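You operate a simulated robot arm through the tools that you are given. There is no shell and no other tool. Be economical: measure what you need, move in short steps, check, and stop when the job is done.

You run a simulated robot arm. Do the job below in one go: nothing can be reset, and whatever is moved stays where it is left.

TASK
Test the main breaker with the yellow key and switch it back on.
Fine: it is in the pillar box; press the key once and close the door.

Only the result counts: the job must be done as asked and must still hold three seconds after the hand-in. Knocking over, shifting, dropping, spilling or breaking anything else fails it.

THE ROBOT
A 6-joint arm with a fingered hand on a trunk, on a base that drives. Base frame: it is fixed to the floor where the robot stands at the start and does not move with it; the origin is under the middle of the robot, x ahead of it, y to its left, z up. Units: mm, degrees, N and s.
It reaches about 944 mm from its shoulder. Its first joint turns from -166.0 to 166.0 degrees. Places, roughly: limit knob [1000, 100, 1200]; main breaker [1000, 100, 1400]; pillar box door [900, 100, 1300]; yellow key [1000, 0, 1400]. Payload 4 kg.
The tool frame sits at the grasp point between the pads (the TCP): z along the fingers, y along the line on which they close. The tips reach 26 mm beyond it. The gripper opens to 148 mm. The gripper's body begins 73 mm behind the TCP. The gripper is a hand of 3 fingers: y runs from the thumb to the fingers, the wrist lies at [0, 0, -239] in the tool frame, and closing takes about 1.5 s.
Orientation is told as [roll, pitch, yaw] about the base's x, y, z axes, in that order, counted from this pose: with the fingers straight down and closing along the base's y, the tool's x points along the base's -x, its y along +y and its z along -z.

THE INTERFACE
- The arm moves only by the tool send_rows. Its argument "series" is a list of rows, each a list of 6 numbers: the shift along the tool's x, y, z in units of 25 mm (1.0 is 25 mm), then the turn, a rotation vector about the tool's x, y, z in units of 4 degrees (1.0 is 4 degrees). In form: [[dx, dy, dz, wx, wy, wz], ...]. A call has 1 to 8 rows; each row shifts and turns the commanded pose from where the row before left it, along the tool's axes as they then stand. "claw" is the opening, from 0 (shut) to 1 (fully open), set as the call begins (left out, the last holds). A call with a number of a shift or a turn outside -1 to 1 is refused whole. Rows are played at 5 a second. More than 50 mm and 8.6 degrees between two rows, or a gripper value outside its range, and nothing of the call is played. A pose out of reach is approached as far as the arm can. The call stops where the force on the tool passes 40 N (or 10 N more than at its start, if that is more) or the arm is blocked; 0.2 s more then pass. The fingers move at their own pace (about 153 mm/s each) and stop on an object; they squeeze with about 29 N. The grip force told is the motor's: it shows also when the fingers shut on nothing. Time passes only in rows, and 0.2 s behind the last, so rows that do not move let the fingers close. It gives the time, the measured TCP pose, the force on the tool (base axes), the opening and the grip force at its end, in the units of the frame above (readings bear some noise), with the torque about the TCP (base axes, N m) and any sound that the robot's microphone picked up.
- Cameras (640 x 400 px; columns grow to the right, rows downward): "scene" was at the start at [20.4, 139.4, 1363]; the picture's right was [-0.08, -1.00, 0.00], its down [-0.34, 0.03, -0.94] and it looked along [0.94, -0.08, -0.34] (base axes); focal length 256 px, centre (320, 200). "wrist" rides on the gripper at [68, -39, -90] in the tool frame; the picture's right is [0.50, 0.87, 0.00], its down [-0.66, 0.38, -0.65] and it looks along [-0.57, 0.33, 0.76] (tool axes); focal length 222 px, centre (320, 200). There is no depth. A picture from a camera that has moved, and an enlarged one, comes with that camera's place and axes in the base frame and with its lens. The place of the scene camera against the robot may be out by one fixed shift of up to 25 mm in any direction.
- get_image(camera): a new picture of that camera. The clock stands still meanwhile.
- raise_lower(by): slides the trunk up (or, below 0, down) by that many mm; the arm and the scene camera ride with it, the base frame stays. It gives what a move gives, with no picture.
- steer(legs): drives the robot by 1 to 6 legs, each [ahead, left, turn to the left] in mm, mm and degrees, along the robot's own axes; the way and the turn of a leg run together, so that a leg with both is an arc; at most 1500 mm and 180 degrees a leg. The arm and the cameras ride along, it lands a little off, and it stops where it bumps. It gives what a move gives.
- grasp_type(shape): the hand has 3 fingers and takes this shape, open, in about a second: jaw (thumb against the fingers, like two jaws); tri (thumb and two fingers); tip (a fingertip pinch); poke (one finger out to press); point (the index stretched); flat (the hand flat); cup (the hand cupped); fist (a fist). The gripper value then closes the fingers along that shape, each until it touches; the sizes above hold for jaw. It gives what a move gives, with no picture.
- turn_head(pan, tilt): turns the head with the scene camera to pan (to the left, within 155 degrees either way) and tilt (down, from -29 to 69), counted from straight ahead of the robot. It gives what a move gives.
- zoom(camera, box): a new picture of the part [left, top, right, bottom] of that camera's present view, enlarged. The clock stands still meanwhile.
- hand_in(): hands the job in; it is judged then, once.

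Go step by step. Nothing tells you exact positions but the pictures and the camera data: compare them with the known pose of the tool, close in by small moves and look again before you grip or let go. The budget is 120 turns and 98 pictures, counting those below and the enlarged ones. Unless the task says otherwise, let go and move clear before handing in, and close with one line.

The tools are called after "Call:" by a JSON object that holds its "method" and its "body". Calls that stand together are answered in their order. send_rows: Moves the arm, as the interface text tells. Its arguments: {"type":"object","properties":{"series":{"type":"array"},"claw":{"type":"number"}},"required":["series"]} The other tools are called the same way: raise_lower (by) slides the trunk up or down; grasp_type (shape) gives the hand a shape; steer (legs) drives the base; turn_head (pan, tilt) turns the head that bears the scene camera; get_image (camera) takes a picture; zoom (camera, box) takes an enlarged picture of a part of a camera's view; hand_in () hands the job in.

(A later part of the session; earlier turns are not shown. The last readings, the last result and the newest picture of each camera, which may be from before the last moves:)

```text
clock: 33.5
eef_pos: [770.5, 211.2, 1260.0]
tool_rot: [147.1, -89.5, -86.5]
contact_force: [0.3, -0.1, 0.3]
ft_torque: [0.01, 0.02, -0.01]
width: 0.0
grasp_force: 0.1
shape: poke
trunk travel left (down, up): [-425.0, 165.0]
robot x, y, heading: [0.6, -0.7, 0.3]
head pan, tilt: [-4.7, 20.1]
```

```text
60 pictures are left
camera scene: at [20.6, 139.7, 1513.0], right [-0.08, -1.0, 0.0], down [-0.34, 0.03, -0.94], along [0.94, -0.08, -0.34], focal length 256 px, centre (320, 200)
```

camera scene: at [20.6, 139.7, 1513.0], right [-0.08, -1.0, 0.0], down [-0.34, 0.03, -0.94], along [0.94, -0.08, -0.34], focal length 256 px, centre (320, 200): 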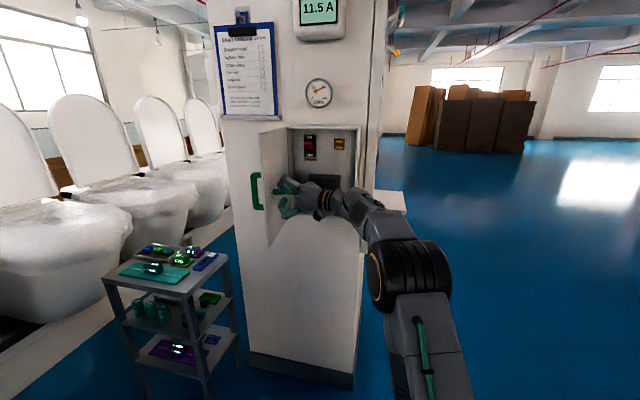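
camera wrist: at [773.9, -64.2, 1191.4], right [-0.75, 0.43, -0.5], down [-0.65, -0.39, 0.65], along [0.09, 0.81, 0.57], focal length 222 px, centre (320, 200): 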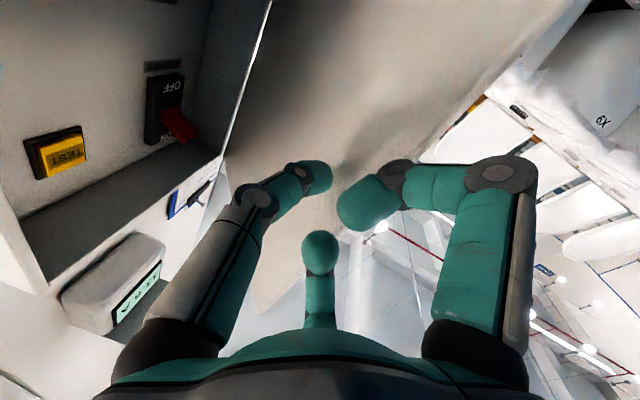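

Call:
{"method": "send_rows", "body": {"series": [[0, 0.35, 0.5, 0, 0, 0], [0, 0.35, 0.5, 0, 0, 0]]}}

Call:
{"method": "send_rows", "body": {"series": [[0, -0.35, -0.7, 1, 0, 0], [0, -0.4, -0.7, 1, 0, 0], [0, -0.45, -0.7, 1, 0, 0], [0, -0.5, -0.7, 1, 0, 0], [0, -0.5, -0.7, 1, 0, 0], [0, -0.5, -0.6, 1, 0, 0], [0, -0.5, -0.6, 1, 0, 0], [0, -0.5, -0.6, 1, 0, 0]]}}

Call:
{"method": "send_rows", "body": {"series": [[0, 0, -0.3, 1, 0, 0], [0, 0, -0.3, 1, 0, 0], [0, 0, -0.3, 1, 0, 0], [0, 0, -0.3, 1, 0, 0], [0, 0, -0.3, 1, 0, 0], [0, 0, 0, 1, 0, 0], [0, 0, 0, 1, 0, 0], [0, 0, 0, 1, 0, 0]]}}

Call:
{"method": "get_image", "body": {"camera": "scene"}}

Call:
{"method": "get_image", "body": {"camera": "wrist"}}

```text
clock: 34.1
eef_pos: [768.8, 243.6, 1260.9]
tool_rot: [148.9, -89.6, -88.5]
contact_force: [0.1, -0.4, 0.3]
ft_torque: [0.02, 0.01, 0.02]
width: 0.1
grasp_force: 0.1
shape: poke
trunk travel left (down, up): [-425.0, 165.0]
robot x, y, heading: [0.0, -1.6, 0.2]
head pan, tilt: [-4.7, 20.1]
```

```text
clock: 35.9
eef_pos: [746.1, 80.4, 1259.2]
tool_rot: [120.0, -89.5, -91.6]
contact_force: [0.3, 0.6, 1.3]
ft_torque: [0.0, -0.03, 0.0]
width: 0.0
grasp_force: 0.1
shape: poke
trunk travel left (down, up): [-425.0, 165.0]
robot x, y, heading: [-1.6, -0.5, 0.1]
head pan, tilt: [-4.7, 20.1]
```

```text
clock: 37.7
eef_pos: [711.3, 68.1, 1258.8]
tool_rot: [82.0, -89.5, -85.4]
contact_force: [0.4, 0.3, -0.3]
ft_torque: [-0.02, -0.01, -0.01]
width: 0.0
grasp_force: 0.0
shape: poke
trunk travel left (down, up): [-425.0, 165.0]
robot x, y, heading: [1.1, 1.1, 0.2]
head pan, tilt: [-4.7, 20.1]
```

```text
59 pictures are left
camera scene: at [20.6, 139.7, 1513.0], right [-0.08, -1.0, 0.0], down [-0.34, 0.03, -0.94], along [0.94, -0.08, -0.34], focal length 256 px, centre (320, 200)
```

scene: 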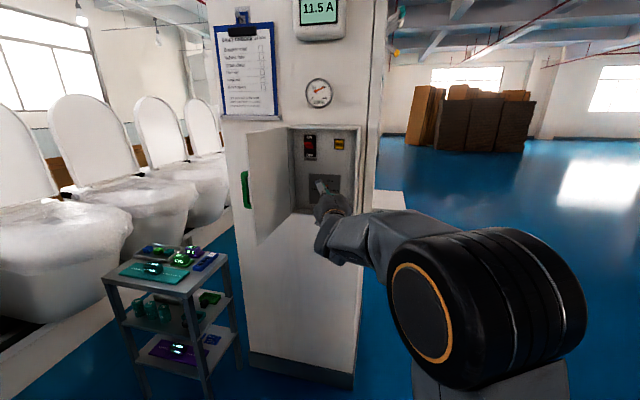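

```text
58 pictures are left
camera wrist: at [618.2, 36.9, 1191.7], right [0.05, 0.87, -0.49], down [-0.63, 0.41, 0.66], along [0.78, 0.28, 0.57], focal length 222 px, centre (320, 200)
```

wrist: 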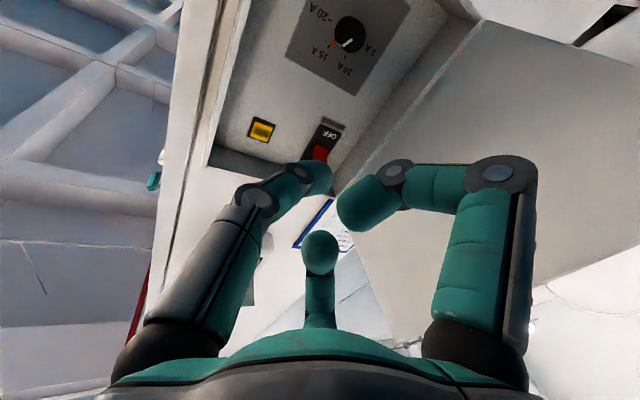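

The door is wide open. Now I'll zoom on the panel to locate the key and breaker.

Call:
{"method": "zoom", "body": {"camera": "scene", "box": [280, 115, 370, 185]}}

Call:
{"method": "zoom", "body": {"camera": "wrist", "box": [200, 60, 380, 180]}}

```text
5.71 times, centred on (325, 150) of scene
camera zoom: at [20.6, 139.7, 1513.0], right [-0.08, -1.0, 0.0], down [-0.34, 0.03, -0.94], along [0.94, -0.08, -0.34], focal length 1460 px, centre (291, 486)
```

zoom: 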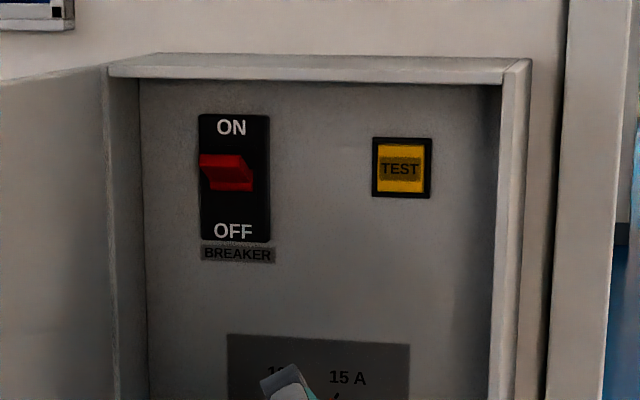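

```text
3.33 times, centred on (290, 120) of wrist
camera zoom: at [618.2, 36.9, 1191.7], right [0.05, 0.87, -0.49], down [-0.63, 0.41, 0.66], along [0.78, 0.28, 0.57], focal length 740 px, centre (420, 467)
```

zoom: 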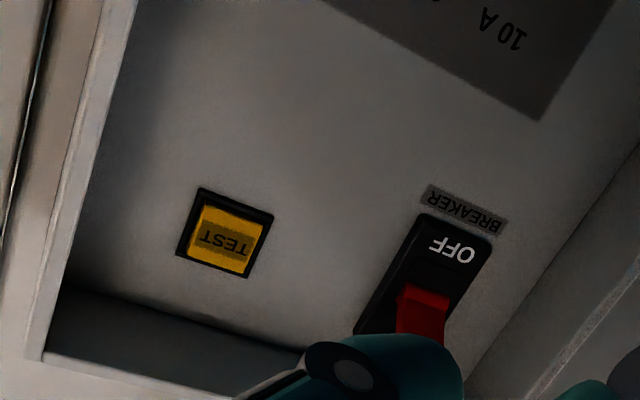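

The key is around (971, 8, 1372) by triangulation, and the breaker lever, in ON, is at about (1000, 120, 1365). I'll line up the thumb with the key, yawed -20° and pitched slightly up.

Call:
{"method": "send_rows", "body": {"series": [[-0.4, 0, 0.6, 0.83, -0.6, 0], [-0.4, 0, 0.6, 0.83, -0.6, 0], [-0.4, 0, 0.6, 0.83, -0.6, 0], [-0.4, 0, 0.6, 0.83, -0.6, 0], [-0.4, 0, 0.6, 0.83, -0.6, 0]]}}

Call:
{"method": "get_image", "body": {"camera": "wrist"}}

```text
clock: 38.9
eef_pos: [780.0, 57.0, 1315.7]
tool_rot: [169.4, -78.2, 170.5]
contact_force: [0.1, -0.2, -0.7]
ft_torque: [-0.04, 0.02, -0.01]
width: 0.1
grasp_force: 0.1
shape: poke
trunk travel left (down, up): [-425.0, 165.0]
robot x, y, heading: [1.1, 1.7, -0.1]
head pan, tilt: [-4.7, 20.1]
```

```text
55 pictures are left
camera wrist: at [698.3, 49.5, 1229.5], right [0.4, 0.8, -0.46], down [-0.6, 0.6, 0.52], along [0.69, 0.07, 0.72], focal length 222 px, centre (320, 200)
```

wrist: 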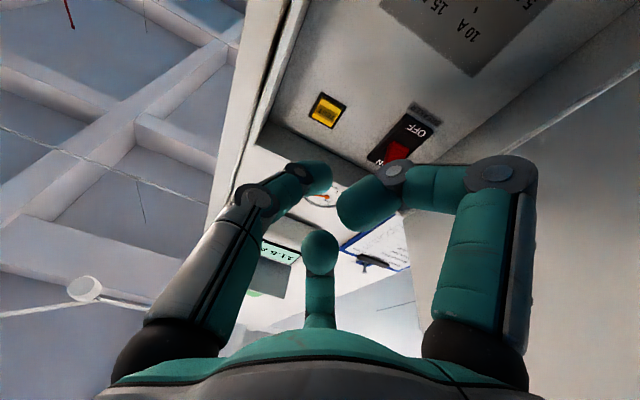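

The key checks out at (971, 7, 1372). I'll move to 40 mm short of it.

Call:
{"method": "send_rows", "body": {"series": [[-0.1, 0.133, 0.93, 0, 0, 0], [-0.1, 0.133, 0.93, 0, 0, 0], [-0.1, 0.133, 0.93, 0, 0, 0], [-0.1, 0.133, 0.93, 0, 0, 0], [-0.1, 0.133, 0.93, 0, 0, 0], [-0.1, 0.133, 0.93, 0, 0, 0]]}}

Call:
{"method": "get_image", "body": {"camera": "wrist"}}

Call:
{"method": "zoom", "body": {"camera": "scene", "box": [270, 100, 400, 200]}}

```text
clock: 40.3
eef_pos: [901.0, 26.3, 1353.1]
tool_rot: [168.9, -78.0, 171.0]
contact_force: [0.2, -0.4, 0.6]
ft_torque: [0.01, 0.0, 0.02]
width: 0.4
grasp_force: 0.1
shape: poke
out of reach, approached as far as the arm can: row 6
trunk travel left (down, up): [-425.0, 165.0]
robot x, y, heading: [-4.4, 2.9, 0.2]
head pan, tilt: [-4.7, 20.1]
```

```text
54 pictures are left
camera wrist: at [818.8, 18.2, 1267.4], right [0.4, 0.8, -0.45], down [-0.61, 0.6, 0.52], along [0.69, 0.07, 0.72], focal length 222 px, centre (320, 200)
```

wrist: 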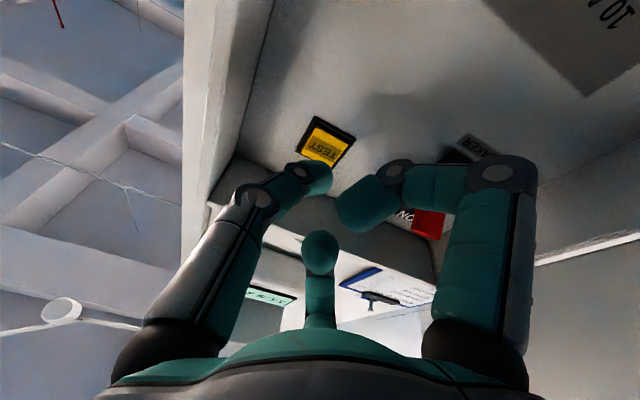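

```text
4.00 times, centred on (335, 150) of scene
camera zoom: at [19.9, 139.6, 1513.1], right [-0.08, -1.0, 0.0], down [-0.34, 0.03, -0.94], along [0.94, -0.08, -0.34], focal length 1022 px, centre (260, 400)
```

zoom: 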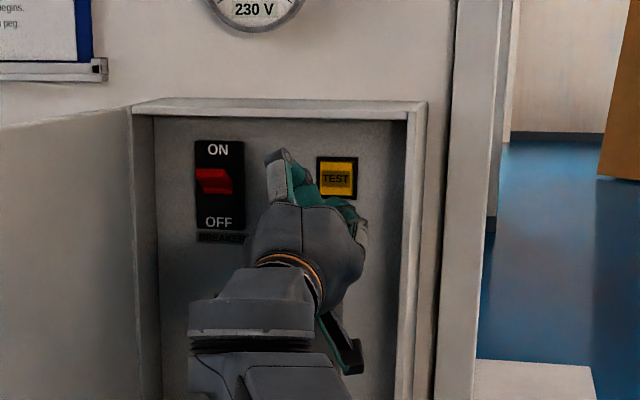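

The arm hits its reach limit here, so I'll retract and drive the base 120 mm forward.

Call:
{"method": "send_rows", "body": {"series": [[0, 0, -0.9, 0, 0, 0], [0, 0, -0.9, 0, 0, 0], [0, 0, -0.9, 0, 0, 0], [0, 0, -0.9, 0, 0, 0], [0, 0, -0.9, 0, 0, 0], [0, 0, -0.9, 0, 0, 0]]}}

Call:
{"method": "steer", "body": {"legs": [[120, 0, 0]]}}

Call:
{"method": "get_image", "body": {"camera": "wrist"}}

```text
clock: 41.7
eef_pos: [775.9, 71.3, 1324.7]
tool_rot: [169.1, -78.1, 170.7]
contact_force: [0.0, 0.6, -0.7]
ft_torque: [0.01, -0.01, -0.02]
width: 0.0
grasp_force: 0.1
shape: poke
trunk travel left (down, up): [-425.0, 165.0]
robot x, y, heading: [2.4, -0.2, -0.1]
head pan, tilt: [-4.7, 20.1]
```

```text
clock: 42.9
eef_pos: [895.4, 73.9, 1324.4]
tool_rot: [169.3, -78.2, 170.7]
contact_force: [-0.7, -0.2, -0.6]
ft_torque: [0.01, 0.0, -0.03]
width: 0.0
grasp_force: 0.1
shape: poke
trunk travel left (down, up): [-425.0, 165.0]
robot x, y, heading: [122.1, 0.9, 0.3]
head pan, tilt: [-4.7, 20.1]
```

```text
52 pictures are left
camera wrist: at [813.2, 65.8, 1238.7], right [0.39, 0.8, -0.46], down [-0.61, 0.6, 0.52], along [0.69, 0.07, 0.72], focal length 222 px, centre (320, 200)
```

wrist: 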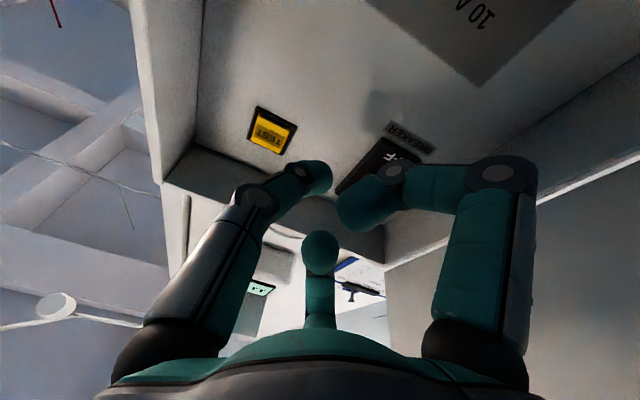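

Call:
{"method": "send_rows", "body": {"series": [[-0.39, -0.47, 0.4, 0, 0, 0], [-0.39, -0.47, 0.5, 0, 0, 0], [-0.39, -0.47, 0.5, 0, 0, 0]]}}

Call:
{"method": "get_image", "body": {"camera": "wrist"}}

Call:
{"method": "zoom", "body": {"camera": "scene", "box": [280, 80, 400, 200]}}

```text
clock: 43.7
eef_pos: [911.4, 28.3, 1358.7]
tool_rot: [169.4, -78.2, 170.5]
contact_force: [-0.5, -0.2, 0.5]
ft_torque: [-0.01, 0.01, 0.01]
width: 0.0
grasp_force: 0.1
shape: poke
trunk travel left (down, up): [-425.0, 165.0]
robot x, y, heading: [118.6, 5.3, 0.3]
head pan, tilt: [-4.7, 20.1]
```

```text
51 pictures are left
camera wrist: at [828.0, 20.8, 1272.9], right [0.39, 0.8, -0.46], down [-0.61, 0.6, 0.52], along [0.69, 0.07, 0.72], focal length 222 px, centre (320, 200)
```

wrist: 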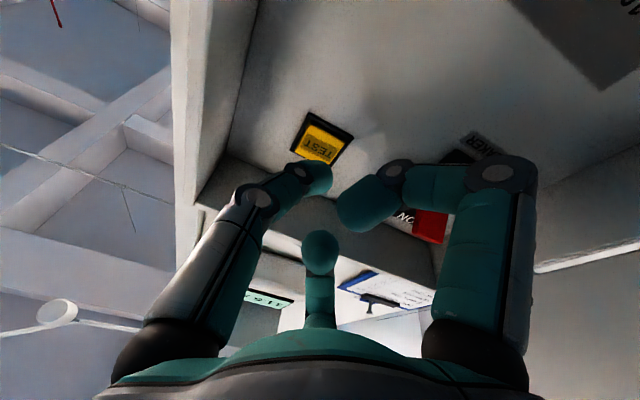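

```text
3.33 times, centred on (340, 140) of scene
camera zoom: at [139.8, 140.0, 1513.0], right [-0.08, -1.0, 0.0], down [-0.34, 0.03, -0.94], along [0.94, -0.07, -0.34], focal length 852 px, centre (253, 400)
```

zoom: 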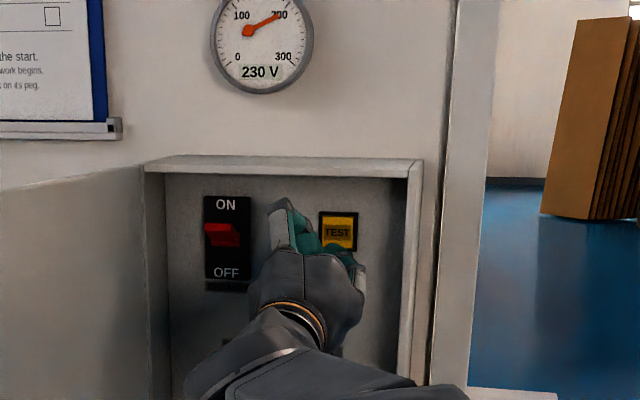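

The thumb tip is exactly lined up with the key. I'll advance most of the way, then press gently in small steps.

Call:
{"method": "send_rows", "body": {"series": [[0, 0, 0.4, 0, 0, 0], [0, 0, 0.4, 0, 0, 0], [0, 0, 0.3, 0, 0, 0]]}}

Call:
{"method": "get_image", "body": {"camera": "wrist"}}

```text
clock: 44.5
eef_pos: [935.3, 19.3, 1363.5]
tool_rot: [169.4, -78.2, 170.7]
contact_force: [0.5, 0.2, -0.8]
ft_torque: [-0.02, 0.02, -0.03]
width: 0.0
grasp_force: 0.0
shape: poke
trunk travel left (down, up): [-425.0, 165.0]
robot x, y, heading: [120.1, 1.7, 0.2]
head pan, tilt: [-4.7, 20.1]
```

```text
49 pictures are left
camera wrist: at [853.2, 11.2, 1278.9], right [0.39, 0.8, -0.46], down [-0.61, 0.6, 0.52], along [0.69, 0.07, 0.72], focal length 222 px, centre (320, 200)
```

wrist: 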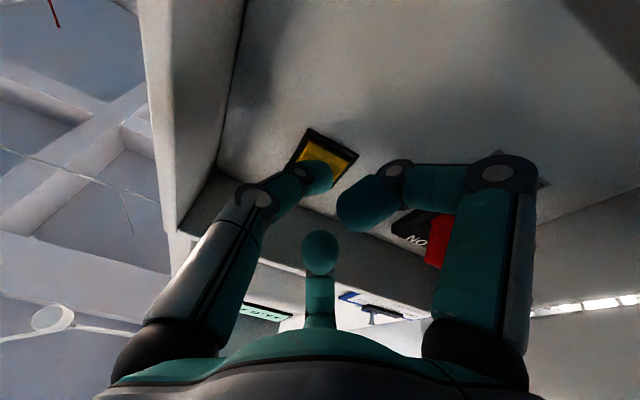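

Call:
{"method": "send_rows", "body": {"series": [[0, 0, 0.15, 0, 0, 0], [0, 0, 0.15, 0, 0, 0], [0, 0, 0.12, 0, 0, 0]]}}

```text
clock: 45.3
eef_pos: [945.5, 15.4, 1366.8]
tool_rot: [169.5, -78.2, 170.4]
contact_force: [-1.1, 0.1, -0.1]
ft_torque: [-0.03, 0.04, 0.01]
width: 0.0
grasp_force: 0.1
shape: poke
trunk travel left (down, up): [-425.0, 165.0]
robot x, y, heading: [118.5, -1.3, -0.0]
head pan, tilt: [-4.7, 20.1]
```

Call:
{"method": "send_rows", "body": {"series": [[0, 0, 0.12, 0, 0, 0], [0, 0, 0.12, 0, 0, 0]]}}

Call:
{"method": "get_image", "body": {"camera": "wrist"}}

```text
clock: 45.9
eef_pos: [948.0, 14.6, 1368.6]
tool_rot: [169.2, -78.1, 170.8]
contact_force: [-14.5, 2.6, -3.1]
ft_torque: [0.03, 0.06, 0.03]
width: 0.0
grasp_force: 0.0
shape: poke
trunk travel left (down, up): [-425.0, 165.0]
robot x, y, heading: [121.8, 2.1, 0.1]
head pan, tilt: [-4.7, 20.1]
heard: click
```

```text
48 pictures are left
camera wrist: at [866.2, 7.3, 1283.3], right [0.39, 0.8, -0.46], down [-0.61, 0.6, 0.52], along [0.69, 0.07, 0.72], focal length 222 px, centre (320, 200)
```

wrist: 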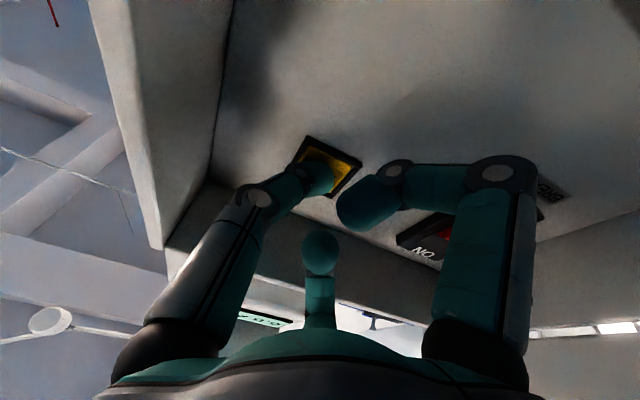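

The key clicked, and the lever seems to have moved away from ON. I'll back off straight along the tool axis and look at the breaker.

Call:
{"method": "send_rows", "body": {"series": [[0, 0, -0.6, 0, 0, 0], [0, 0, -0.8, 0, 0, 0], [0, 0, -0.8, 0, 0, 0], [0, 0, -0.8, 0, 0, 0]]}}

Call:
{"method": "zoom", "body": {"camera": "scene", "box": [280, 0, 400, 200]}}

Call:
{"method": "zoom", "body": {"camera": "scene", "box": [290, 110, 350, 160]}}

Call:
{"method": "get_image", "body": {"camera": "wrist"}}

```text
clock: 46.9
eef_pos: [879.9, 40.4, 1354.5]
tool_rot: [169.1, -78.1, 170.9]
contact_force: [-0.1, 0.4, -0.3]
ft_torque: [0.0, -0.04, -0.01]
width: 0.1
grasp_force: 0.1
shape: poke
trunk travel left (down, up): [-425.0, 165.0]
robot x, y, heading: [119.3, 0.7, 0.3]
head pan, tilt: [-4.7, 20.1]
```

```text
2.00 times, centred on (340, 100) of scene
camera zoom: at [139.8, 139.9, 1513.0], right [-0.08, -1.0, 0.0], down [-0.34, 0.03, -0.94], along [0.94, -0.07, -0.34], focal length 511 px, centre (280, 400)
```

zoom: 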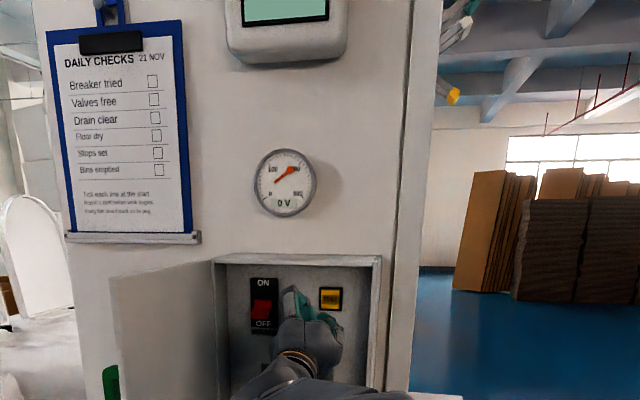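

```text
8.00 times, centred on (320, 135) of scene
camera zoom: at [139.8, 139.9, 1513.0], right [-0.08, -1.0, 0.0], down [-0.34, 0.03, -0.94], along [0.94, -0.07, -0.34], focal length 2045 px, centre (320, 720)
```

zoom: 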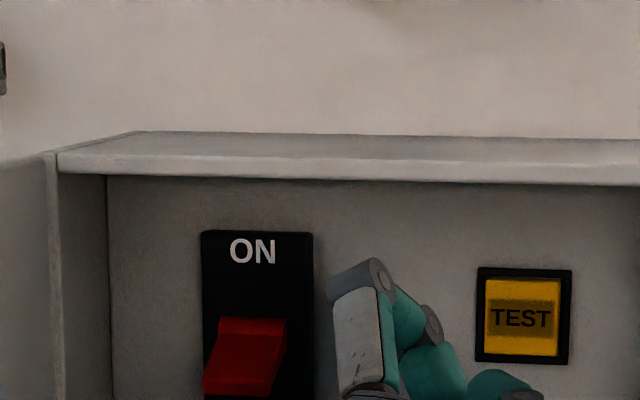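

```text
45 pictures are left
camera wrist: at [798.7, 31.9, 1268.3], right [0.4, 0.8, -0.46], down [-0.61, 0.6, 0.52], along [0.69, 0.07, 0.72], focal length 222 px, centre (320, 200)
```

wrist: 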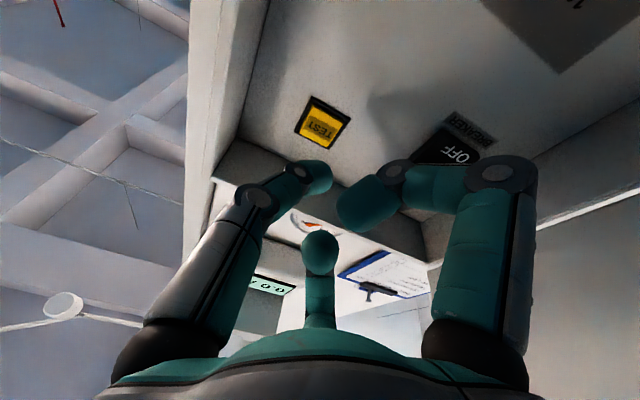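

The breaker tripped (0 V, 0 A). I'll move the thumb to just below and in front of the lever, yawing it left to stay clear of the door, to see whether the lever is fully OFF or mid-way.

Call:
{"method": "send_rows", "body": {"series": [[0.3, 0.38, -0.07, -1, 0, 0], [0.3, 0.38, -0.07, -1, 0, 0], [0.3, 0.38, -0.07, -1, 0, 0], [0.3, 0.38, -0.07, -1, 0, 0], [0.3, 0.38, -0.07, -1, 0, 0], [0.3, 0.38, -0.07, -1, 0, 0], [0.3, 0.38, -0.07, -1, 0, 0], [0.3, 0.38, -0.07, -1, 0, 0]]}}

Call:
{"method": "get_image", "body": {"camera": "wrist"}}

Call:
{"method": "zoom", "body": {"camera": "scene", "box": [280, 100, 380, 200]}}

```text
clock: 48.7
eef_pos: [887.8, 113.9, 1291.9]
tool_rot: [-158.8, -78.2, 170.8]
contact_force: [0.4, 0.0, 0.6]
ft_torque: [-0.02, 0.04, -0.03]
width: 0.0
grasp_force: 0.1
shape: poke
trunk travel left (down, up): [-425.0, 165.0]
robot x, y, heading: [120.2, -0.8, 0.1]
head pan, tilt: [-4.7, 20.1]
```

```text
44 pictures are left
camera wrist: at [822.4, 55.9, 1210.6], right [-0.07, 0.83, -0.55], down [-0.84, 0.25, 0.49], along [0.54, 0.5, 0.67], focal length 222 px, centre (320, 200)
```

wrist: 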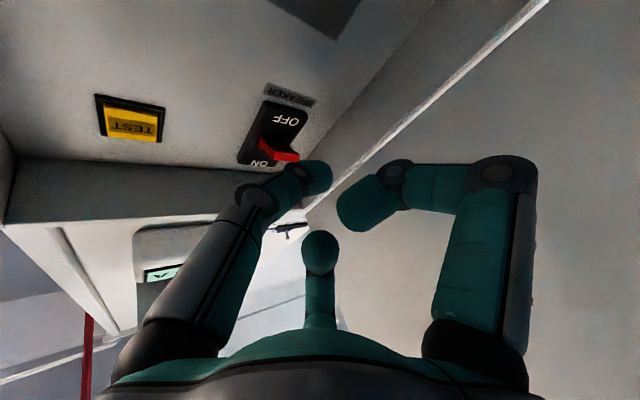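

```text
4.00 times, centred on (330, 150) of scene
camera zoom: at [139.8, 140.0, 1513.0], right [-0.08, -1.0, 0.0], down [-0.34, 0.03, -0.94], along [0.94, -0.07, -0.34], focal length 1022 px, centre (280, 400)
```

zoom: 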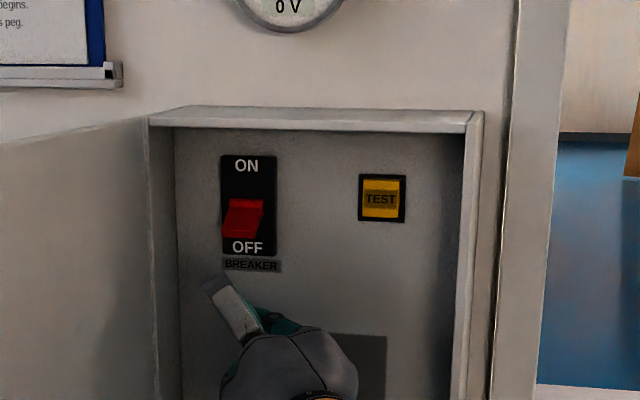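

Call:
{"method": "zoom", "body": {"camera": "wrist", "box": [220, 70, 340, 180]}}

Call:
{"method": "zoom", "body": {"camera": "scene", "box": [320, 130, 360, 170]}}

```text
3.64 times, centred on (280, 125) of wrist
camera zoom: at [822.4, 55.9, 1210.6], right [-0.07, 0.83, -0.55], down [-0.84, 0.25, 0.49], along [0.54, 0.5, 0.67], focal length 808 px, centre (466, 473)
```

zoom: 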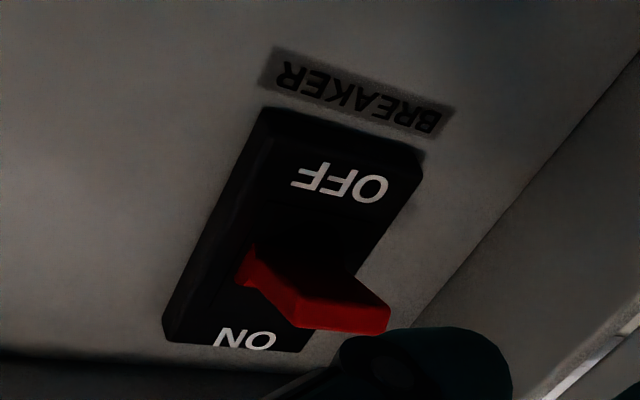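

```text
10.00 times, centred on (340, 150) of scene
camera zoom: at [139.8, 140.0, 1513.0], right [-0.08, -1.0, 0.0], down [-0.34, 0.03, -0.94], along [0.94, -0.07, -0.34], focal length 2556 px, centre (120, 700)
```

zoom: 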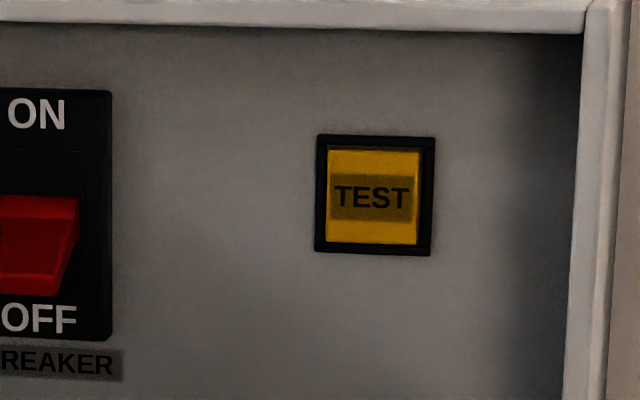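

The lever now hangs down near OFF, its tip at about (973, 128, 1348). I'll slide the thumb in beneath it, well above the limit knob.

Call:
{"method": "send_rows", "body": {"series": [[0.2, -0.138, 0.76, 0, 0, 0], [0.0, -0.138, 0.76, 0, 0, 0], [0.0, -0.138, 0.76, 0, 0, 0]]}}

Call:
{"method": "get_image", "body": {"camera": "wrist"}}

Call:
{"method": "zoom", "body": {"camera": "scene", "box": [280, 100, 380, 200]}}

```text
clock: 49.5
eef_pos: [946.7, 114.2, 1296.7]
tool_rot: [-158.6, -78.2, 170.7]
contact_force: [0.3, 0.1, 0.4]
ft_torque: [-0.04, 0.05, -0.03]
width: 0.2
grasp_force: 0.0
shape: poke
trunk travel left (down, up): [-425.0, 165.0]
robot x, y, heading: [120.7, 3.6, 0.3]
head pan, tilt: [-4.7, 20.1]
```

```text
40 pictures are left
camera wrist: at [881.2, 56.5, 1216.8], right [-0.07, 0.83, -0.55], down [-0.83, 0.25, 0.49], along [0.55, 0.5, 0.67], focal length 222 px, centre (320, 200)
```

wrist: 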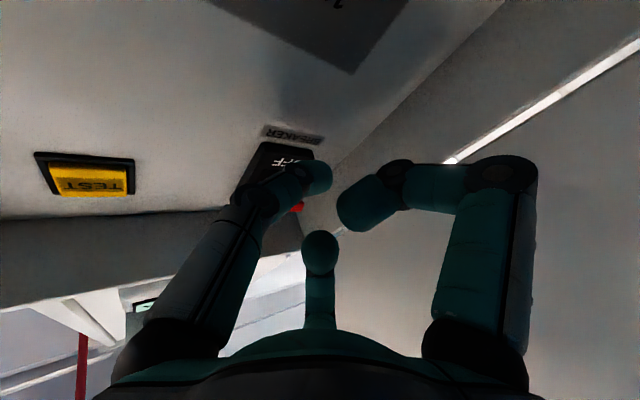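

```text
4.00 times, centred on (330, 150) of scene
camera zoom: at [139.8, 140.0, 1513.0], right [-0.08, -1.0, 0.0], down [-0.34, 0.03, -0.94], along [0.94, -0.07, -0.34], focal length 1022 px, centre (280, 400)
```

zoom: 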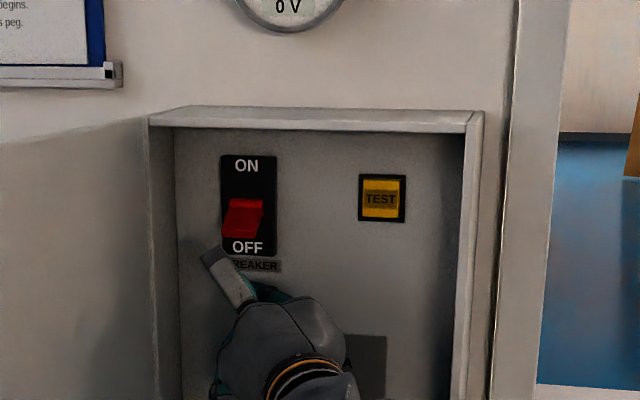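

The thumb is under the lever, on its centre line. I'll go in about 17 mm and begin lifting.

Call:
{"method": "send_rows", "body": {"series": [[0.06, -0.16, 0.28, 0, 0, 0], [0.06, -0.16, 0.28, 0, 0, 0]]}}

Call:
{"method": "send_rows", "body": {"series": [[-0.4, -0.03, 0.08, 0, 0, 0], [-0.4, -0.03, 0.08, 0, 0, 0], [-0.3, -0.02, 0.06, 0, 0, 0]]}}

Call:
{"method": "get_image", "body": {"camera": "wrist"}}

Call:
{"method": "zoom", "body": {"camera": "scene", "box": [280, 100, 380, 200]}}

```text
clock: 50.1
eef_pos: [961.5, 110.6, 1296.9]
tool_rot: [-158.7, -78.2, 170.7]
contact_force: [0.3, -0.1, 0.5]
ft_torque: [-0.01, 0.0, -0.02]
width: 0.2
grasp_force: 0.1
shape: poke
trunk travel left (down, up): [-425.0, 165.0]
robot x, y, heading: [119.5, 1.1, 0.4]
head pan, tilt: [-4.7, 20.1]
```

```text
clock: 50.9
eef_pos: [960.3, 110.9, 1325.7]
tool_rot: [-158.7, -78.1, 170.7]
contact_force: [-1.0, 0.5, 0.3]
ft_torque: [0.02, -0.03, 0.01]
width: 0.1
grasp_force: 0.0
shape: poke
trunk travel left (down, up): [-425.0, 165.0]
robot x, y, heading: [119.4, -2.3, 0.5]
head pan, tilt: [-4.7, 20.1]
```

```text
38 pictures are left
camera wrist: at [896.0, 52.1, 1244.8], right [-0.07, 0.83, -0.55], down [-0.84, 0.25, 0.49], along [0.55, 0.5, 0.67], focal length 222 px, centre (320, 200)
```

wrist: 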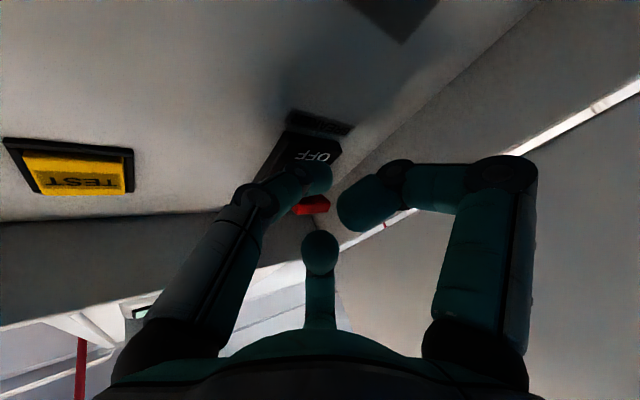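

```text
4.00 times, centred on (330, 150) of scene
camera zoom: at [139.8, 140.0, 1513.0], right [-0.08, -1.0, 0.0], down [-0.34, 0.03, -0.94], along [0.94, -0.07, -0.34], focal length 1022 px, centre (280, 400)
```

zoom: 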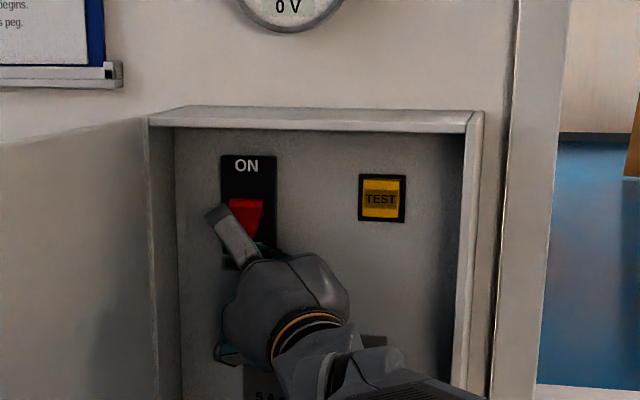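

Still no contact. I'll keep lifting.

Call:
{"method": "send_rows", "body": {"series": [[-0.25, -0.02, 0.05, 0, 0, 0], [-0.25, -0.02, 0.05, 0, 0, 0], [-0.25, -0.02, 0.05, 0, 0, 0]]}}

Call:
{"method": "get_image", "body": {"camera": "wrist"}}

```text
clock: 51.7
eef_pos: [961.5, 111.5, 1344.0]
tool_rot: [-158.7, -78.1, 170.6]
contact_force: [-0.8, 1.4, -1.4]
ft_torque: [-0.06, 0.03, 0.02]
width: 0.0
grasp_force: 0.1
shape: poke
trunk travel left (down, up): [-425.0, 165.0]
robot x, y, heading: [122.5, -3.3, 0.6]
head pan, tilt: [-4.7, 20.1]
```

```text
36 pictures are left
camera wrist: at [896.6, 51.3, 1263.6], right [-0.07, 0.83, -0.55], down [-0.83, 0.25, 0.49], along [0.55, 0.5, 0.67], focal length 222 px, centre (320, 200)
```

wrist: 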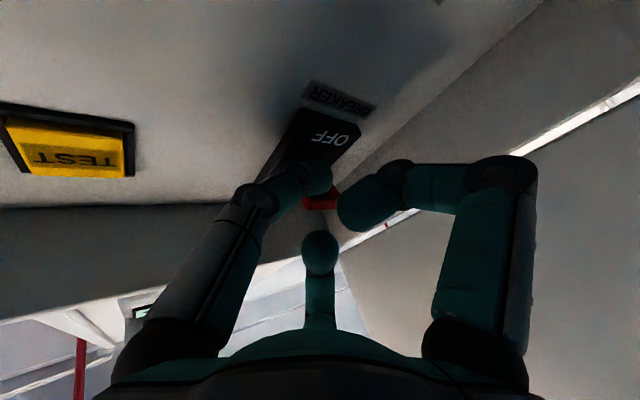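

Contact with the lever is beginning. I'll keep lifting.

Call:
{"method": "send_rows", "body": {"series": [[-0.25, -0.02, 0.05, 0, 0, 0], [-0.25, -0.02, 0.05, 0, 0, 0], [-0.25, -0.02, 0.05, 0, 0, 0], [-0.25, -0.02, 0.05, 0, 0, 0]]}}

Call:
{"method": "get_image", "body": {"camera": "wrist"}}

Call:
{"method": "zoom", "body": {"camera": "scene", "box": [260, 70, 400, 210]}}

```text
clock: 52.8
eef_pos: [964.1, 110.1, 1358.1]
tool_rot: [-157.9, -79.3, 169.8]
contact_force: [-7.8, 1.9, -13.2]
ft_torque: [-0.1, 0.23, 0.08]
width: 0.0
grasp_force: 0.1
shape: poke
trunk travel left (down, up): [-425.0, 165.0]
robot x, y, heading: [117.8, -0.7, -0.0]
head pan, tilt: [-4.7, 20.1]
stopped in row 4: the force on the tool passed its limit at 43 N (the readings are from after the stop); the commanded pose is now the measured one
```

```text
35 pictures are left
camera wrist: at [897.4, 52.2, 1279.6], right [-0.08, 0.83, -0.55], down [-0.82, 0.26, 0.51], along [0.56, 0.5, 0.66], focal length 222 px, centre (320, 200)
```

wrist: 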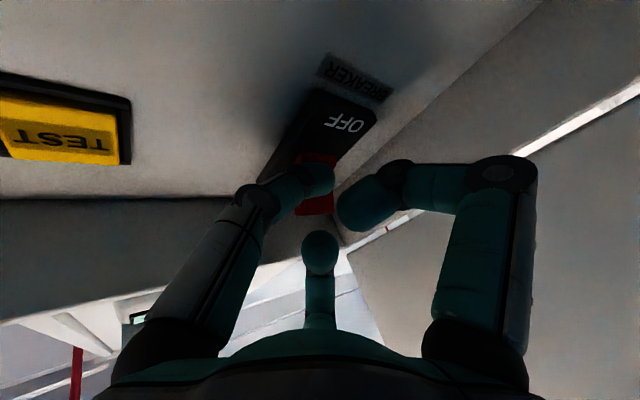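

```text
2.86 times, centred on (330, 140) of scene
camera zoom: at [139.6, 140.2, 1513.1], right [-0.08, -1.0, 0.0], down [-0.34, 0.03, -0.94], along [0.94, -0.08, -0.34], focal length 730 px, centre (291, 371)
```

zoom: 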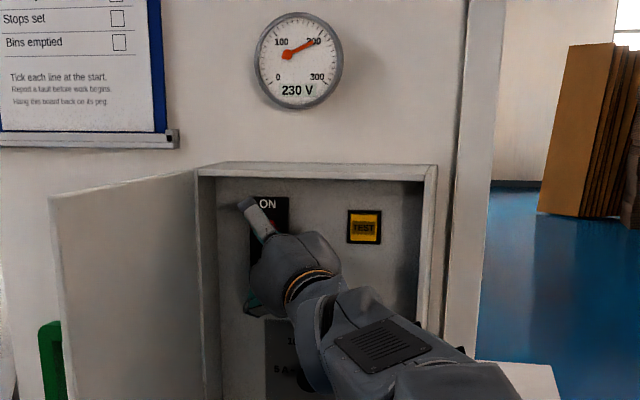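

The meter reads 230 V again, so the breaker is back on. I'll drop slightly and withdraw straight back.

Call:
{"method": "send_rows", "body": {"series": [[0.3, 0, 0, 0, 0, 0], [0.4, 0, -0.2, 0, 0, 0], [0.2, 0, -0.7, 0, 0, 0], [0, 0, -0.8, 0, 0, 0], [0, 0, -0.8, 0, 0, 0], [0, 0, -0.8, 0, 0, 0]]}}

Call:
{"method": "zoom", "body": {"camera": "scene", "box": [260, 0, 400, 180]}}

Call:
{"method": "get_image", "body": {"camera": "wrist"}}

```text
clock: 54.2
eef_pos: [888.3, 91.1, 1326.5]
tool_rot: [-158.4, -79.0, 170.2]
contact_force: [0.4, -0.9, -0.1]
ft_torque: [-0.02, -0.02, 0.01]
width: 0.0
grasp_force: 0.1
shape: poke
trunk travel left (down, up): [-425.0, 165.0]
robot x, y, heading: [121.3, 0.0, 0.1]
head pan, tilt: [-4.7, 20.1]
```

```text
2.22 times, centred on (330, 90) of scene
camera zoom: at [139.5, 139.9, 1513.0], right [-0.08, -1.0, 0.0], down [-0.34, 0.03, -0.94], along [0.94, -0.08, -0.34], focal length 568 px, centre (298, 444)
```

zoom: 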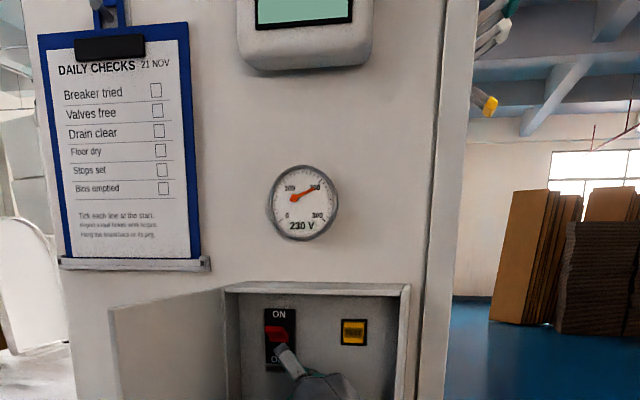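

```text
32 pictures are left
camera wrist: at [822.2, 32.6, 1247.6], right [-0.08, 0.83, -0.55], down [-0.83, 0.26, 0.5], along [0.56, 0.5, 0.67], focal length 222 px, centre (320, 200)
```

wrist: 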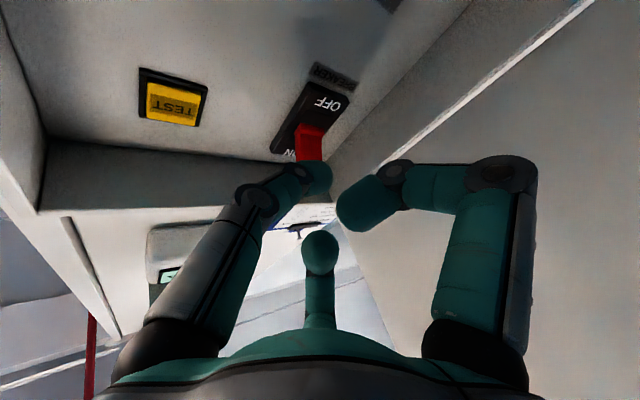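

The breaker is ON, with 230 V showing. Next I close the door: I'll back the base away 300 mm, then shift left 380 mm so the hand ends up outside the open door.

Call:
{"method": "steer", "body": {"legs": [[-300, 0, 0], [0, 380, 0]]}}

Call:
{"method": "send_rows", "body": {"series": [[0, 0, 0, 1, 0.35, 0], [0, 0, 0, 1, 0.35, 0], [0, 0, 0, 1, 0.35, 0], [0, 0, 0, 1, 0.35, 0], [0, 0, 0, 1, 0.35, 0], [0, 0, 0, 1, 0.35, 0], [0, 0, 0, 1, 0.35, 0], [0, 0, 0, 1, 0.35, 0]]}}

Call:
{"method": "get_image", "body": {"camera": "scene"}}

Call:
{"method": "get_image", "body": {"camera": "wrist"}}

```text
clock: 58.2
eef_pos: [594.4, 475.0, 1327.8]
tool_rot: [-158.3, -79.0, 170.0]
contact_force: [1.0, -0.3, -0.2]
ft_torque: [0.01, 0.01, -0.01]
width: 0.0
grasp_force: 0.0
shape: poke
trunk travel left (down, up): [-425.0, 165.0]
robot x, y, heading: [-171.9, 381.7, -0.1]
head pan, tilt: [-4.7, 20.1]
```

```text
clock: 60.0
eef_pos: [596.0, 473.9, 1325.8]
tool_rot: [-96.6, -88.9, 76.2]
contact_force: [-0.6, -0.1, -0.3]
ft_torque: [0.01, 0.0, 0.02]
width: 0.1
grasp_force: 0.1
shape: poke
trunk travel left (down, up): [-425.0, 165.0]
robot x, y, heading: [-174.7, 384.2, 0.1]
head pan, tilt: [-4.7, 20.1]
```

```text
31 pictures are left
camera scene: at [-154.1, 524.0, 1513.0], right [-0.08, -1.0, 0.0], down [-0.34, 0.03, -0.94], along [0.94, -0.08, -0.34], focal length 256 px, centre (320, 200)
```

scene: 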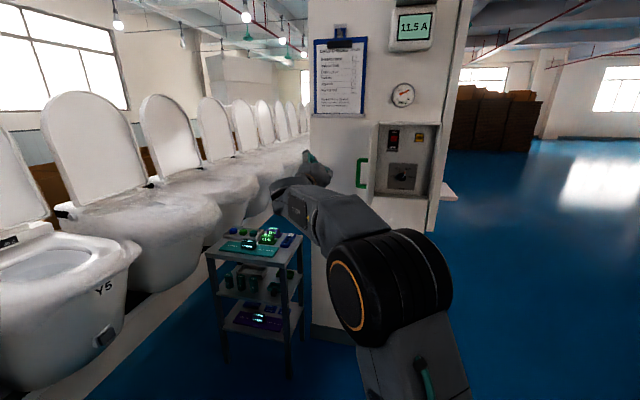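

```text
30 pictures are left
camera wrist: at [497.2, 468.7, 1259.3], right [0.3, 0.8, -0.52], down [-0.48, 0.6, 0.65], along [0.83, 0.05, 0.56], focal length 222 px, centre (320, 200)
```

wrist: 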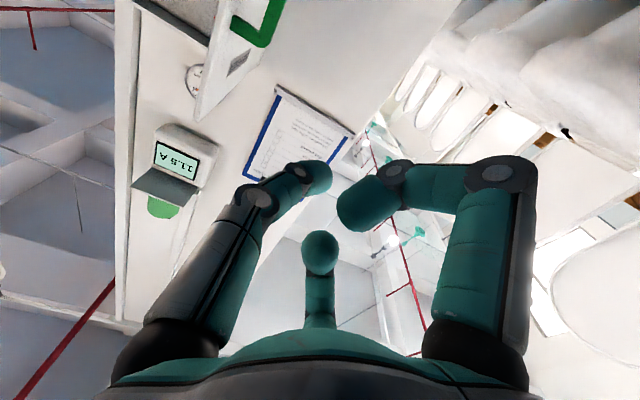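

Everything reads normal (11.5 A, 230 V). I'll turn the hand to about -50° and raise it to go above the handle level, outside the door.

Call:
{"method": "send_rows", "body": {"series": [[-0.34, 0, 0, 1, 0, 0], [-0.34, 0, 0, 1, 0, 0], [-0.34, 0, 0, 1, 0, 0], [-0.34, 0, 0, 1, 0, 0], [-0.34, 0, 0, 1, 0, 0], [-0.34, 0, 0, 1, 0, 0], [-0.34, 0, 0, 1, 0, 0]]}}

Call:
{"method": "send_rows", "body": {"series": [[0, 0.25, 0.8, 0, 0, 0], [0, 0.25, 0.8, 0, 0, 0], [0, 0.25, 0.8, 0, 0, 0], [0, 0.2, 0.8, 0, 0, 0], [0, 0.2, 0.8, 0, 0, 0]]}}

Call:
{"method": "get_image", "body": {"camera": "scene"}}

Call:
{"method": "get_image", "body": {"camera": "wrist"}}

```text
clock: 61.6
eef_pos: [578.2, 469.8, 1370.0]
tool_rot: [-134.0, -89.0, 85.7]
contact_force: [0.6, 1.7, 0.3]
ft_torque: [-0.01, -0.03, 0.0]
width: 0.0
grasp_force: 0.1
shape: poke
out of reach, approached as far as the arm can: row 6, 7
trunk travel left (down, up): [-425.0, 165.0]
robot x, y, heading: [-174.4, 384.1, 0.1]
head pan, tilt: [-4.7, 20.1]
```

```text
clock: 62.9
eef_pos: [624.3, 401.4, 1338.8]
tool_rot: [-132.2, -88.9, 84.0]
contact_force: [-1.0, -0.5, -0.1]
ft_torque: [-0.01, -0.03, 0.01]
width: 0.1
grasp_force: 0.1
shape: poke
out of reach, approached as far as the arm can: row 1, 2, 3, 4, 5
trunk travel left (down, up): [-425.0, 165.0]
robot x, y, heading: [-174.1, 383.8, 0.1]
head pan, tilt: [-4.7, 20.1]
```

```text
29 pictures are left
camera scene: at [-154.2, 524.1, 1513.0], right [-0.08, -1.0, 0.0], down [-0.34, 0.03, -0.94], along [0.94, -0.08, -0.34], focal length 256 px, centre (320, 200)
```

scene: 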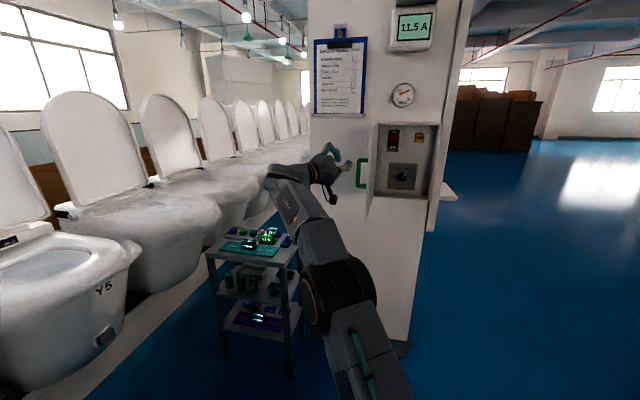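

```text
28 pictures are left
camera wrist: at [535.7, 442.4, 1270.6], right [0.65, 0.57, -0.51], down [-0.15, 0.75, 0.64], along [0.75, -0.34, 0.57], focal length 222 px, centre (320, 200)
```

wrist: 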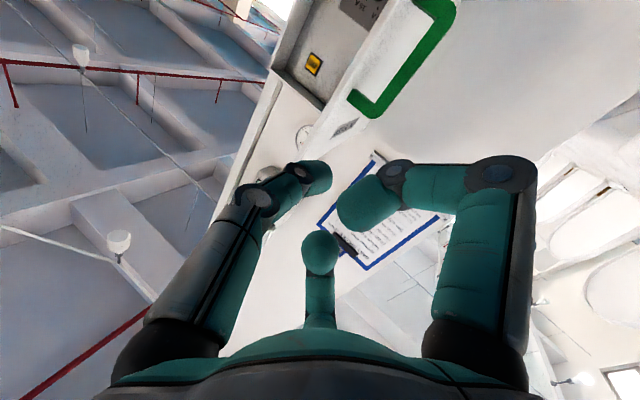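

The arm is at its reach limit again, so I'll drive 120 mm forward and raise the trunk 45 mm.

Call:
{"method": "raise_lower", "body": {"by": 45}}

Call:
{"method": "steer", "body": {"legs": [[110, 0, 0]]}}

Call:
{"method": "get_image", "body": {"camera": "scene"}}

Call:
{"method": "get_image", "body": {"camera": "wrist"}}

```text
clock: 63.7
eef_pos: [624.7, 400.4, 1383.8]
tool_rot: [-132.9, -88.9, 84.7]
contact_force: [-0.4, -0.6, -0.4]
ft_torque: [0.0, 0.01, 0.0]
width: 0.0
grasp_force: 0.2
shape: poke
trunk travel left (down, up): [-470.0, 120.0]
robot x, y, heading: [-173.8, 385.3, 0.2]
head pan, tilt: [-4.7, 20.1]
```

```text
clock: 64.9
eef_pos: [735.2, 401.4, 1383.3]
tool_rot: [-131.8, -88.9, 83.4]
contact_force: [0.5, -0.2, 0.5]
ft_torque: [0.0, 0.01, -0.02]
width: 0.0
grasp_force: 0.1
shape: poke
trunk travel left (down, up): [-470.0, 120.0]
robot x, y, heading: [-63.8, 384.3, 0.2]
head pan, tilt: [-4.7, 20.1]
```

```text
27 pictures are left
camera scene: at [-43.1, 524.2, 1558.0], right [-0.08, -1.0, 0.0], down [-0.34, 0.03, -0.94], along [0.94, -0.08, -0.34], focal length 256 px, centre (320, 200)
```

scene: 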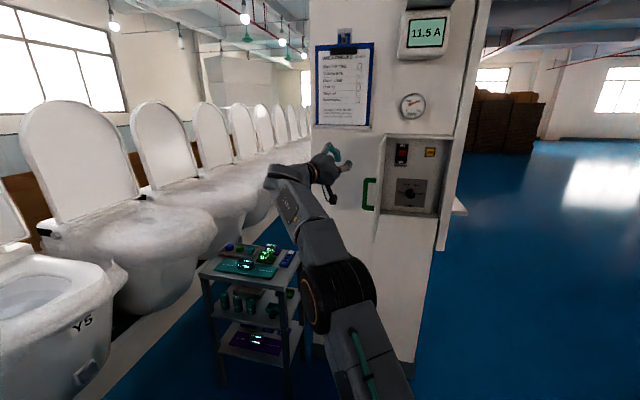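

```text
26 pictures are left
camera wrist: at [646.7, 442.6, 1315.5], right [0.65, 0.57, -0.51], down [-0.15, 0.75, 0.64], along [0.75, -0.34, 0.57], focal length 222 px, centre (320, 200)
```

wrist: 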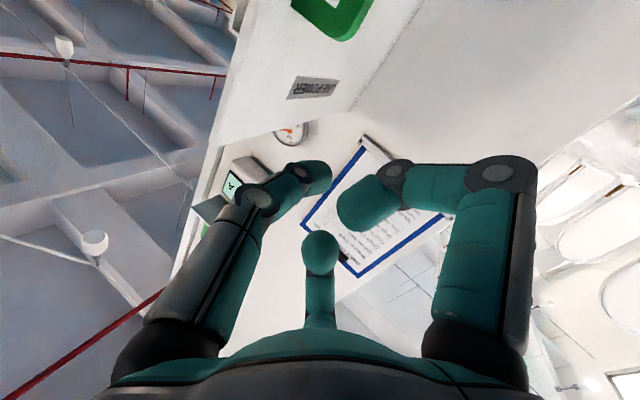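

Now I sweep to the right to push the door toward closed.

Call:
{"method": "send_rows", "body": {"series": [[0, -0.6, 0.67, 0, 0, 0], [0, -0.6, 0.67, 0, 0, 0], [0, -0.6, 0.67, 0, 0, 0], [0, -0.6, 0.67, 0, 0, 0], [0, -0.6, 0.67, 0, 0, 0], [0, -0.6, 0.67, 0, 0, 0]]}}

Call:
{"method": "get_image", "body": {"camera": "scene"}}

```text
clock: 66.3
eef_pos: [733.4, 266.8, 1386.9]
tool_rot: [-134.1, -88.8, 85.6]
contact_force: [0.1, -0.8, 0.1]
ft_torque: [-0.02, -0.04, 0.03]
width: 0.0
grasp_force: 0.0
shape: poke
trunk travel left (down, up): [-470.0, 120.0]
robot x, y, heading: [-65.8, 386.3, 0.3]
head pan, tilt: [-4.7, 20.1]
```

```text
25 pictures are left
camera scene: at [-43.5, 524.1, 1558.0], right [-0.08, -1.0, 0.0], down [-0.34, 0.03, -0.94], along [0.94, -0.08, -0.34], focal length 256 px, centre (320, 200)
```

scene: 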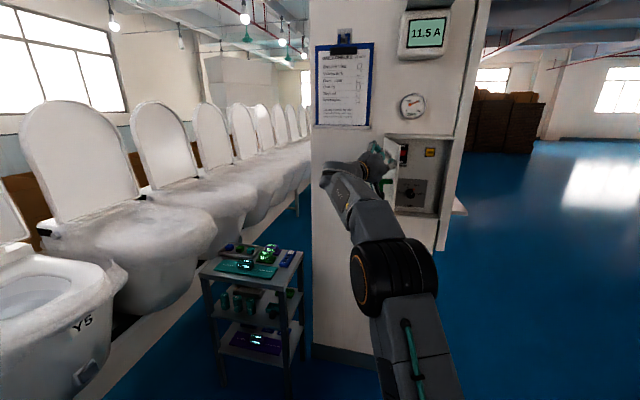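

Call:
{"method": "send_rows", "body": {"series": [[0, -0.64, 0.71, 0, 0, 0], [0, -0.64, 0.71, 0, 0, 0], [0, -0.64, 0.71, 0, 0, 0], [0, -0.64, 0.71, 0, 0, 0], [0, -0.64, 0.71, 0, 0, 0]]}}

Call:
{"method": "get_image", "body": {"camera": "scene"}}

Call:
{"method": "get_image", "body": {"camera": "wrist"}}

```text
clock: 67.5
eef_pos: [732.5, 147.8, 1385.4]
tool_rot: [-141.1, -88.8, 92.8]
contact_force: [-0.2, -0.9, -0.3]
ft_torque: [-0.01, 0.01, -0.01]
width: 0.0
grasp_force: 0.1
shape: poke
trunk travel left (down, up): [-470.0, 120.0]
robot x, y, heading: [-63.0, 384.5, 0.1]
head pan, tilt: [-4.7, 20.1]
```

```text
24 pictures are left
camera scene: at [-43.5, 524.0, 1558.0], right [-0.08, -1.0, 0.0], down [-0.34, 0.03, -0.94], along [0.94, -0.08, -0.34], focal length 256 px, centre (320, 200)
```

scene: 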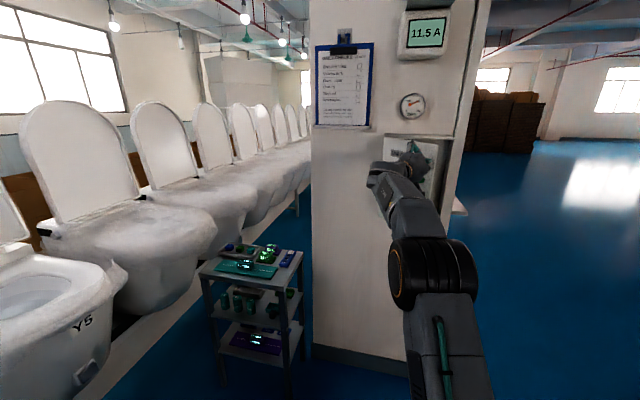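

```text
23 pictures are left
camera wrist: at [643.6, 188.4, 1317.9], right [0.65, 0.57, -0.51], down [-0.15, 0.75, 0.64], along [0.75, -0.34, 0.57], focal length 222 px, centre (320, 200)
```

wrist: 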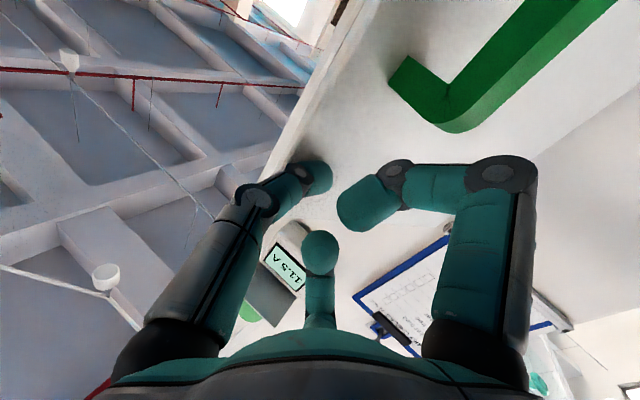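

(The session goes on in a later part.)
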